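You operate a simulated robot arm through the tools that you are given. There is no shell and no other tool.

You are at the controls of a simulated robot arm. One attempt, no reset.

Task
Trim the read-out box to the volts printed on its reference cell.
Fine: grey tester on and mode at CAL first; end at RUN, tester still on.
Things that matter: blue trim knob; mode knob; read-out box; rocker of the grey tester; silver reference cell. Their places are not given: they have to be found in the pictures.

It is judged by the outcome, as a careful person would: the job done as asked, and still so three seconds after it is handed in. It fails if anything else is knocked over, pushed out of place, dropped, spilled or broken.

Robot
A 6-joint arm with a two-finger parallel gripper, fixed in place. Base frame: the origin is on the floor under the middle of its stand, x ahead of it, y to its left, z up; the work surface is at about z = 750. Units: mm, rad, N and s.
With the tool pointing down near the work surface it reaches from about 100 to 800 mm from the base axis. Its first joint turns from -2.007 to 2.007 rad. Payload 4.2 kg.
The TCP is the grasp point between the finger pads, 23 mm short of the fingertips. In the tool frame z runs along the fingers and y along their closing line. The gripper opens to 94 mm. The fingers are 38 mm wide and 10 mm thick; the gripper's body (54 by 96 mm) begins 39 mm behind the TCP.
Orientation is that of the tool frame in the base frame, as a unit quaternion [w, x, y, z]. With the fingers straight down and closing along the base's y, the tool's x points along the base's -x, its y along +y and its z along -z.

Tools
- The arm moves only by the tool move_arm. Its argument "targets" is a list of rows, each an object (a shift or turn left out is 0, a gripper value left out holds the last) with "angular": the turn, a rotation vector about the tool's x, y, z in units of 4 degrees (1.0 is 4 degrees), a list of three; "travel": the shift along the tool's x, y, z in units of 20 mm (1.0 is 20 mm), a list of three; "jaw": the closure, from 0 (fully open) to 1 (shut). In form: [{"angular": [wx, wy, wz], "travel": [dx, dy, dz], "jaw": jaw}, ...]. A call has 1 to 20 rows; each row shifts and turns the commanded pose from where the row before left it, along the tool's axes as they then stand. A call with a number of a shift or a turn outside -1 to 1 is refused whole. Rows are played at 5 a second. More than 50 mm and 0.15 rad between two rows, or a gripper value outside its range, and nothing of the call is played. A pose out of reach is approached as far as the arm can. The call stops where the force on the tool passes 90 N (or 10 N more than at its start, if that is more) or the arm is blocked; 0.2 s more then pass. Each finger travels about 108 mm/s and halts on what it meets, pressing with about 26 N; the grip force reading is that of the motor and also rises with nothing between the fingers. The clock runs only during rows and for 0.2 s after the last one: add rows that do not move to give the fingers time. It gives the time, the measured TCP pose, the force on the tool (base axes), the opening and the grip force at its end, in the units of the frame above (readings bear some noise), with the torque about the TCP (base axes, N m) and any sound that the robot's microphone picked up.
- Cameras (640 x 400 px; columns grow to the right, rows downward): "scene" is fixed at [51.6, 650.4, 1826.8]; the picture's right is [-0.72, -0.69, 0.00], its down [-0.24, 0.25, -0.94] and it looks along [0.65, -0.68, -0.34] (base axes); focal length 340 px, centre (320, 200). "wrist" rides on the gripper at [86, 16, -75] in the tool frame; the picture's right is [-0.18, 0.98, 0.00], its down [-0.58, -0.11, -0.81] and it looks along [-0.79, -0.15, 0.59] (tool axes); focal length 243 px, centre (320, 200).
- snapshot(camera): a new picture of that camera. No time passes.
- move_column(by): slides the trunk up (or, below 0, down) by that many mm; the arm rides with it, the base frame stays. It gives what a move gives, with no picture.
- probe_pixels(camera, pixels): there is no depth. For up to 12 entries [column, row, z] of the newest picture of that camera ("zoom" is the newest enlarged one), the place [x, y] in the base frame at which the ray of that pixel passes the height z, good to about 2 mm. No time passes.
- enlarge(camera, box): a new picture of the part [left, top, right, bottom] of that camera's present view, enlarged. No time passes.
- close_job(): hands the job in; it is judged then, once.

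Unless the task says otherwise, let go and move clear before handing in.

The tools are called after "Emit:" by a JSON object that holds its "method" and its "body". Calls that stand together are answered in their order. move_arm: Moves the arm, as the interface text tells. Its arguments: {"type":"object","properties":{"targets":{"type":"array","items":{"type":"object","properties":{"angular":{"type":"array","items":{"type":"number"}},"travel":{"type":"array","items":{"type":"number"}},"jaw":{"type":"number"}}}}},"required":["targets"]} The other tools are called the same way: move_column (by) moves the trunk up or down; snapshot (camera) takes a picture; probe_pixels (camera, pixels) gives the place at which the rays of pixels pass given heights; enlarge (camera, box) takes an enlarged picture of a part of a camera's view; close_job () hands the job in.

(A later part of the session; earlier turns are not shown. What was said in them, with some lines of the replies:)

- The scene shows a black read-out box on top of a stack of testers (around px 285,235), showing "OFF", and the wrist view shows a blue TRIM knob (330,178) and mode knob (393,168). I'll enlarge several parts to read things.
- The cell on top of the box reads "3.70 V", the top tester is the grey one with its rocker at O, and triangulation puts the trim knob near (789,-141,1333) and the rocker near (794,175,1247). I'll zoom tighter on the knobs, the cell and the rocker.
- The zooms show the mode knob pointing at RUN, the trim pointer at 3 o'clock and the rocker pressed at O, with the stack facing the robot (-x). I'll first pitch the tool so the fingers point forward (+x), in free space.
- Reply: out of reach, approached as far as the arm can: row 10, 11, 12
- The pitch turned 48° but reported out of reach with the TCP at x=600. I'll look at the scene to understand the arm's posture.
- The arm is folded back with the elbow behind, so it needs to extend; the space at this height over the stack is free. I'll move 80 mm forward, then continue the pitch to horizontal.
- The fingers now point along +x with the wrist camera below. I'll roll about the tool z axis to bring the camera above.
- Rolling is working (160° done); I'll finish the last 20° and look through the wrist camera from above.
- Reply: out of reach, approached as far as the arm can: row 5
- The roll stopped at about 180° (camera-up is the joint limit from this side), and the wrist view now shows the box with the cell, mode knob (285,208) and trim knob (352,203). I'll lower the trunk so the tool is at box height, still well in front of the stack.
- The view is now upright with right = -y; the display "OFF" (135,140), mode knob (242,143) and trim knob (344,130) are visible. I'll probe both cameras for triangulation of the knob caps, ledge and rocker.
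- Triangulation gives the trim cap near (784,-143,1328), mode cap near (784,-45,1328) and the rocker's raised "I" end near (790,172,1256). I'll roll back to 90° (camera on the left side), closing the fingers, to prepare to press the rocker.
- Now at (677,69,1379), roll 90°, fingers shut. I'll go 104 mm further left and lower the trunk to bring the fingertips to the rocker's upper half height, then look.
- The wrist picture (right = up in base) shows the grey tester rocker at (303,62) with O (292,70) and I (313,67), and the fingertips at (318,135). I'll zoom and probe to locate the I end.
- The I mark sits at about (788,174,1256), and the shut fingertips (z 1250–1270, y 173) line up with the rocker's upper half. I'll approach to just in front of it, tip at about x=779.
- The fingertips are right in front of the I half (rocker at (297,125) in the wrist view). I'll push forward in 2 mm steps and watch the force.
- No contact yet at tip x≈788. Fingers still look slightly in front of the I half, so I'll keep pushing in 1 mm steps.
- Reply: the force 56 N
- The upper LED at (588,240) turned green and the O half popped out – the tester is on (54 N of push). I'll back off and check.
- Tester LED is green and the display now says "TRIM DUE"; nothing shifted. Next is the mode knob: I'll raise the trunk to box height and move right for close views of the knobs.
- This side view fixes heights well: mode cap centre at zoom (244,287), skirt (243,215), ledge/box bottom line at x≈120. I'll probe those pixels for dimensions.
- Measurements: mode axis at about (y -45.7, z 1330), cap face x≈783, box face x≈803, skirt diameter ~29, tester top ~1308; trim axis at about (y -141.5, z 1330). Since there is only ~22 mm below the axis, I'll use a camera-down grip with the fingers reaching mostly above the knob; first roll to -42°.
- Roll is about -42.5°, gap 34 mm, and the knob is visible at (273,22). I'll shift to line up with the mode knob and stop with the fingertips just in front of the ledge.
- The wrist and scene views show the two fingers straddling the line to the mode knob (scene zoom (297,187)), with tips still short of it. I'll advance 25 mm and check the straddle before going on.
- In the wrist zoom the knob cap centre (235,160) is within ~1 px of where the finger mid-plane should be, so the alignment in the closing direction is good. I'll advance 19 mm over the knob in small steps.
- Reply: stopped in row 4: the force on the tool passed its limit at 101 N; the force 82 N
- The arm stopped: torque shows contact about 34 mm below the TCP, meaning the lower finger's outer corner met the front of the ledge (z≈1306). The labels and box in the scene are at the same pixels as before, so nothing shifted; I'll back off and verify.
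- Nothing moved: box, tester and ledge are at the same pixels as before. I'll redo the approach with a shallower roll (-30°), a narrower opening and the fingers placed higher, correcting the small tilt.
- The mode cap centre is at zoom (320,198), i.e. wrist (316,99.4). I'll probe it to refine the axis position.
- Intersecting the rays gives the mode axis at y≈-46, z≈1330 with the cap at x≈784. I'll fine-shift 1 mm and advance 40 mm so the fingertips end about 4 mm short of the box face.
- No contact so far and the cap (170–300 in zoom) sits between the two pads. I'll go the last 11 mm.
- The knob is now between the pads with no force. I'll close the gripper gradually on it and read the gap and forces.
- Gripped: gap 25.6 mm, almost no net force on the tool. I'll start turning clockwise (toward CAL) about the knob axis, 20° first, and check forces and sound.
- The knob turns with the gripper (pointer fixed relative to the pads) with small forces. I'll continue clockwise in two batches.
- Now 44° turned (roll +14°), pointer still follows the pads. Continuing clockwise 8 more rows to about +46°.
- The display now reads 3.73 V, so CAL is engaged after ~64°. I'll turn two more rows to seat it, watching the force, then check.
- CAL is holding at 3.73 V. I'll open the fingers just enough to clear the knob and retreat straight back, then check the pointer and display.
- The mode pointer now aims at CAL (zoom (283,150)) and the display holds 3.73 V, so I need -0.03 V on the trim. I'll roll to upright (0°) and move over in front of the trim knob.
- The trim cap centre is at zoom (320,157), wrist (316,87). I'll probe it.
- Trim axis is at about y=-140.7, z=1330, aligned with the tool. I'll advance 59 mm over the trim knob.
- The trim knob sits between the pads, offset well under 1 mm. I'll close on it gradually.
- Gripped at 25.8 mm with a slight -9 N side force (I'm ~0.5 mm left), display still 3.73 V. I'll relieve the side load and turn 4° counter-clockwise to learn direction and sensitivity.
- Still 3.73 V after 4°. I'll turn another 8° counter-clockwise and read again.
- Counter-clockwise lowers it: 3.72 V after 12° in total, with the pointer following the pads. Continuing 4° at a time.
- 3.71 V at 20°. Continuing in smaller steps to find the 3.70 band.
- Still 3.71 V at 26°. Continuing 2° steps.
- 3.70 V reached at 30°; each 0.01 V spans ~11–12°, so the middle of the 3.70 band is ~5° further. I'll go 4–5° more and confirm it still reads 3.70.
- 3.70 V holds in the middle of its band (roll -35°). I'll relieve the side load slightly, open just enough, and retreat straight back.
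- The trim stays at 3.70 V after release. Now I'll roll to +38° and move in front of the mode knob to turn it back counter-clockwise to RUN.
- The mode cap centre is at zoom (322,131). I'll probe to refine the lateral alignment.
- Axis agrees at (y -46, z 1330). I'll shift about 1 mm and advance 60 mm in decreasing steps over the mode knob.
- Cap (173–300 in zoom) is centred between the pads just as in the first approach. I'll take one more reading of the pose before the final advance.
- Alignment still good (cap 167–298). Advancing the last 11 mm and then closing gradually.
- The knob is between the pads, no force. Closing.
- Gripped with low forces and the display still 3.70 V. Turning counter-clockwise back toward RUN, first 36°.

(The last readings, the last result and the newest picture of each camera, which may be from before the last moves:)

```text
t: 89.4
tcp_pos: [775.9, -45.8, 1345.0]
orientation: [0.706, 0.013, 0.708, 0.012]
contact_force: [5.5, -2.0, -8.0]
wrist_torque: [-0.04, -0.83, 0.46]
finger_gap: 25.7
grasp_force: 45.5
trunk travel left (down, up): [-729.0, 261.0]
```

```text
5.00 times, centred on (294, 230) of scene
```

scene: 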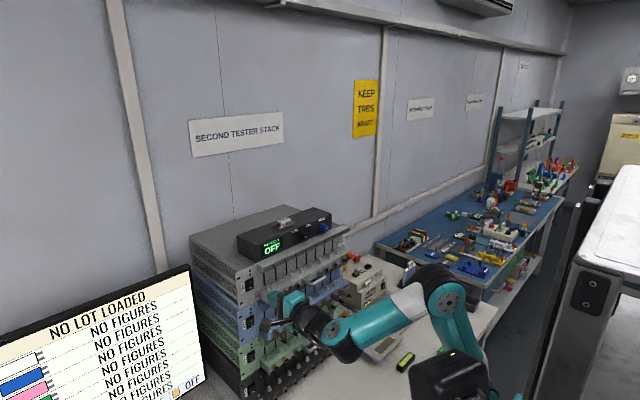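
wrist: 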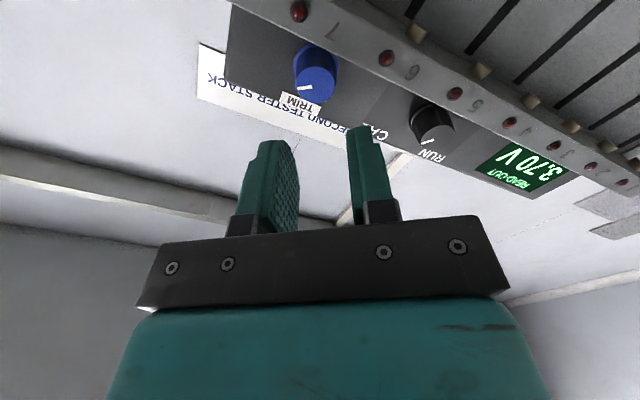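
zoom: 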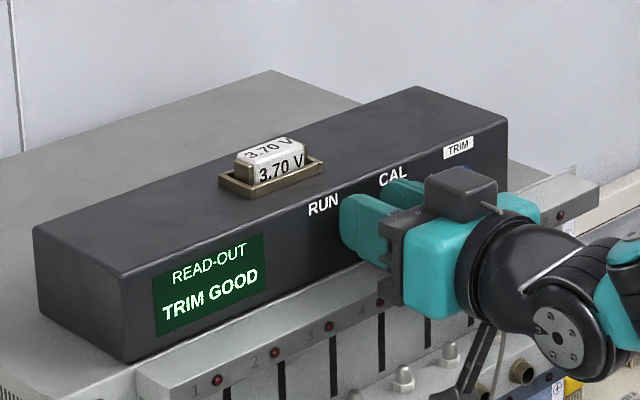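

The display says "TRIM GOOD" already at halfway. I'll continue the remaining 36° so the pointer is fully back at RUN.

Emit:
{"method": "move_arm", "body": {"targets": [{"angular": [0, 0, -1], "travel": [0, 0.054, 0]}, {"angular": [0, 0, -1], "travel": [0, 0.054, 0]}, {"angular": [0, 0, -1], "travel": [0, 0.054, 0]}, {"angular": [0, 0, -1], "travel": [0, 0.054, 0]}, {"angular": [0, 0, -1], "travel": [0, 0.054, 0]}]}}

Emit:
{"method": "move_arm", "body": {"targets": [{"angular": [0, 0, -1], "travel": [0, 0.054, 0]}, {"angular": [0, 0, -1], "travel": [0, 0.054, 0]}, {"angular": [0, 0, -1], "travel": [0, 0.054, 0]}]}}

Emit:
{"method": "enlarge", "body": {"camera": "wrist", "box": [220, 60, 476, 220]}}

Emit:
{"method": "enlarge", "body": {"camera": "scene", "box": [230, 190, 358, 270]}}

```text
t: 90.6
tcp_pos: [776.2, -40.3, 1345.2]
orientation: [0.698, -0.11, 0.699, -0.111]
contact_force: [-0.1, -0.8, -9.7]
wrist_torque: [0.06, -0.03, 0.57]
finger_gap: 25.8
grasp_force: 44.9
trunk travel left (down, up): [-729.0, 261.0]
```

```text
t: 91.4
tcp_pos: [777.9, -37.6, 1342.9]
orientation: [0.682, -0.181, 0.684, -0.185]
contact_force: [1.2, -0.4, -8.1]
wrist_torque: [0.05, 0.44, 0.38]
finger_gap: 25.5
grasp_force: 45.0
trunk travel left (down, up): [-729.0, 261.0]
```

```text
2.50 times, centred on (348, 140) of wrist
```

zoom: 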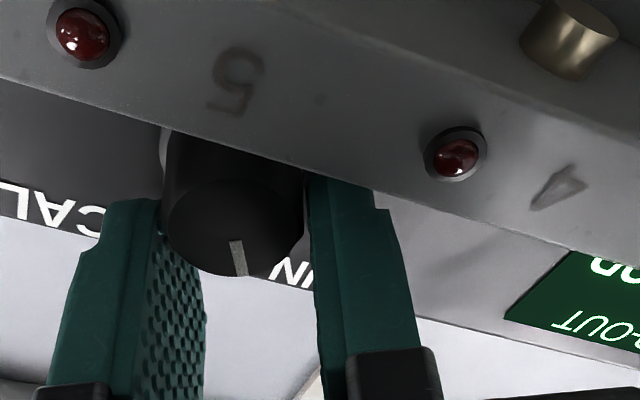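

```text
5.00 times, centred on (294, 230) of scene
```

zoom: 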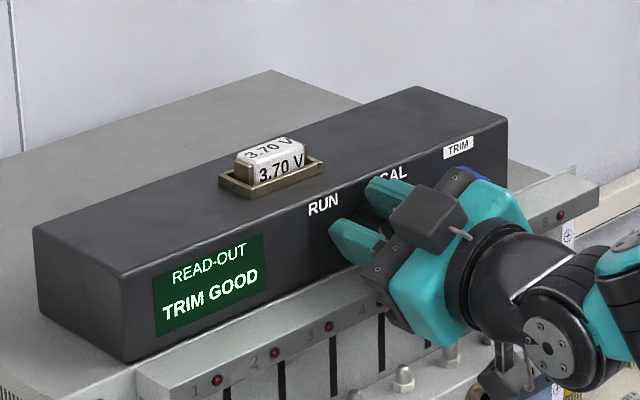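

"TRIM GOOD" persists; comparing the pointer to the original RUN picture, it's still ~12° short. I'll turn two to three rows more while watching the torque.

Emit:
{"method": "move_arm", "body": {"targets": [{"angular": [0, 0, -1], "travel": [0, 0.054, 0]}, {"angular": [0, 0, -1], "travel": [0, 0.054, 0]}, {}]}}

Emit:
{"method": "enlarge", "body": {"camera": "wrist", "box": [220, 60, 476, 220]}}

```text
t: 92.2
tcp_pos: [776.2, -36.0, 1342.7]
orientation: [0.668, -0.229, 0.67, -0.23]
contact_force: [-4.3, 0.1, -12.3]
wrist_torque: [0.08, 0.52, 0.25]
finger_gap: 25.6
grasp_force: 44.7
trunk travel left (down, up): [-729.0, 261.0]
```

```text
2.50 times, centred on (348, 140) of wrist
```

zoom: 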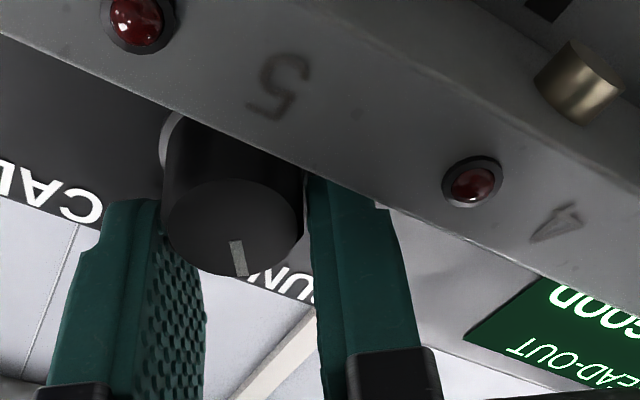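

Torque about the knob axis is negligible and the display still shows "GOOD". I'll release, retreat, and check the pointer against the original RUN view.

Emit:
{"method": "move_arm", "body": {"targets": [{"jaw": 0.74}, {"jaw": 0.695}, {}, {"travel": [0, 0, -0.3]}, {"travel": [0, 0, -0.5]}, {"travel": [0, 0, -0.6]}, {"travel": [0, 0, -0.6]}, {}]}}

Emit:
{"method": "enlarge", "body": {"camera": "scene", "box": [275, 210, 339, 250]}}

Emit:
{"method": "enlarge", "body": {"camera": "scene", "box": [180, 190, 360, 300]}}

Emit:
{"method": "enlarge", "body": {"camera": "wrist", "box": [220, 40, 412, 160]}}

```text
t: 94.0
tcp_pos: [735.8, -34.8, 1343.4]
orientation: [0.668, -0.229, 0.67, -0.23]
contact_force: [-0.5, 0.3, -0.5]
wrist_torque: [-0.03, 0.03, -0.01]
finger_gap: 28.5
grasp_force: 0.0
trunk travel left (down, up): [-729.0, 261.0]
```

```text
10.00 times, centred on (307, 230) of scene
```

zoom: 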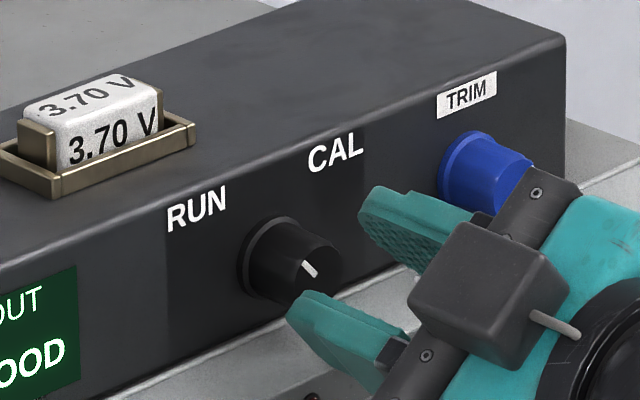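

```text
3.56 times, centred on (270, 245) of scene
```

zoom: 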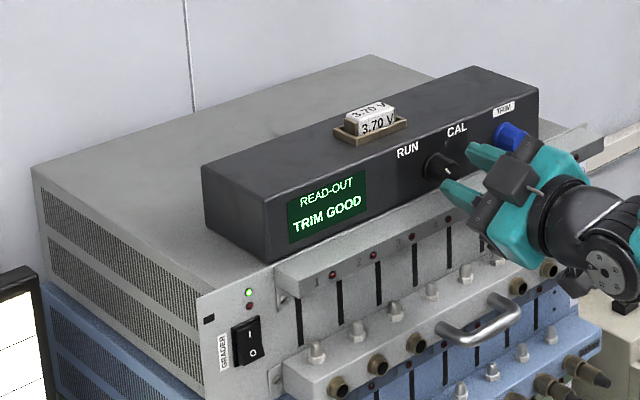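

```text
3.33 times, centred on (316, 100) of wrist
```

zoom: 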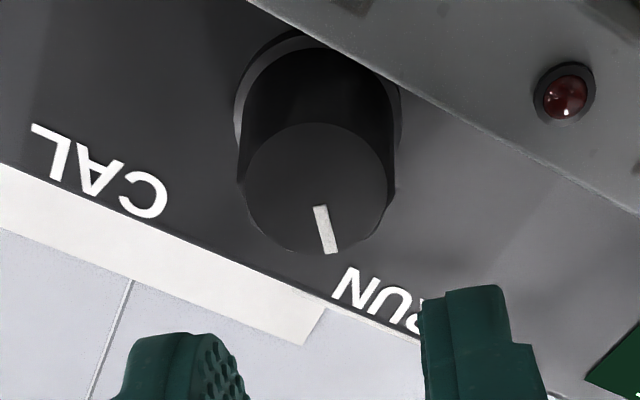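

The mode pointer matches its original RUN position, the display reads "TRIM GOOD", and the tester LED is green. I'll back well clear and do a final check.

Emit:
{"method": "move_arm", "body": {"targets": [{"travel": [0, 0, -1]}, {"travel": [0, 0, -1]}, {"travel": [0, 0, -1]}, {"travel": [0, 0, -0.5]}, {}, {}, {}, {}, {}, {}]}}

Emit:
{"method": "snapshot", "body": {"camera": "scene"}}

Emit:
{"method": "enlarge", "body": {"camera": "scene", "box": [180, 190, 360, 300]}}

Emit:
{"method": "enlarge", "body": {"camera": "scene", "box": [275, 210, 339, 250]}}

```text
t: 96.2
tcp_pos: [665.7, -36.6, 1344.5]
orientation: [0.669, -0.228, 0.669, -0.23]
contact_force: [0.8, -0.3, 0.7]
wrist_torque: [0.0, 0.01, 0.0]
finger_gap: 28.6
grasp_force: 0.0
trunk travel left (down, up): [-729.0, 261.0]
```

```text
taken
```

scene: 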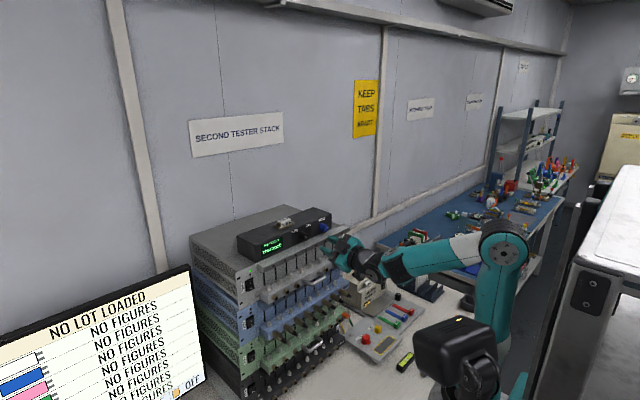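

```text
3.56 times, centred on (270, 245) of scene
```

zoom: 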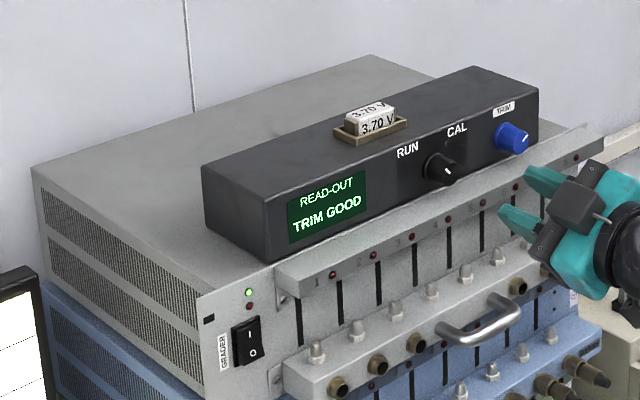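

```text
10.00 times, centred on (307, 230) of scene
```

zoom: 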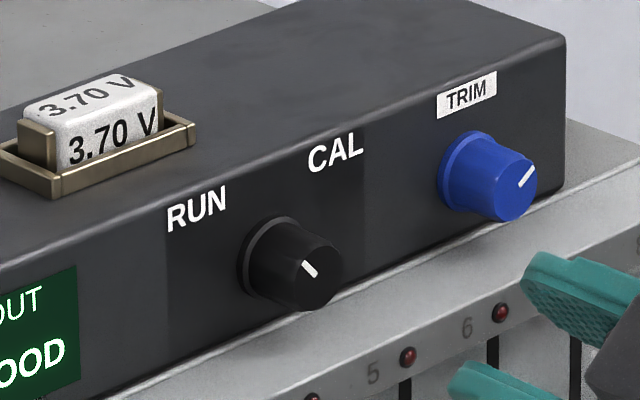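

The final pictures show "TRIM GOOD" on the display, the mode pointer at RUN exactly as at the start (zoom (309,268)), the tester LED green with its rocker at I, the cell and box in place, and the arm clear. Handing in.

Emit:
{"method": "close_job", "body": {}}

```text
The job is handed in.
```

The read-out box is trimmed to 3.70 V, the value printed on its reference cell. The job is handed in with the display reading "TRIM GOOD".

- **Tester:** I pressed the grey tester's rocker to I. Its LED is green, and it was still on at hand-in.
- **Mode:** I turned the mode knob from RUN to CAL, where the display read 3.73 V, and turned it back to RUN after trimming. Its pointer matches its starting RUN position.
- **Trim:** I turned the blue knob about 35° counter-clockwise. The display still read 3.70 V after I let go.

On the first approach to the mode knob, a finger hit the ledge on the front of the tester at about 100 N and the arm stopped. I backed off and compared the pictures; nothing had moved. At the end, the box, cell and tester were still in place and the arm was clear of them.
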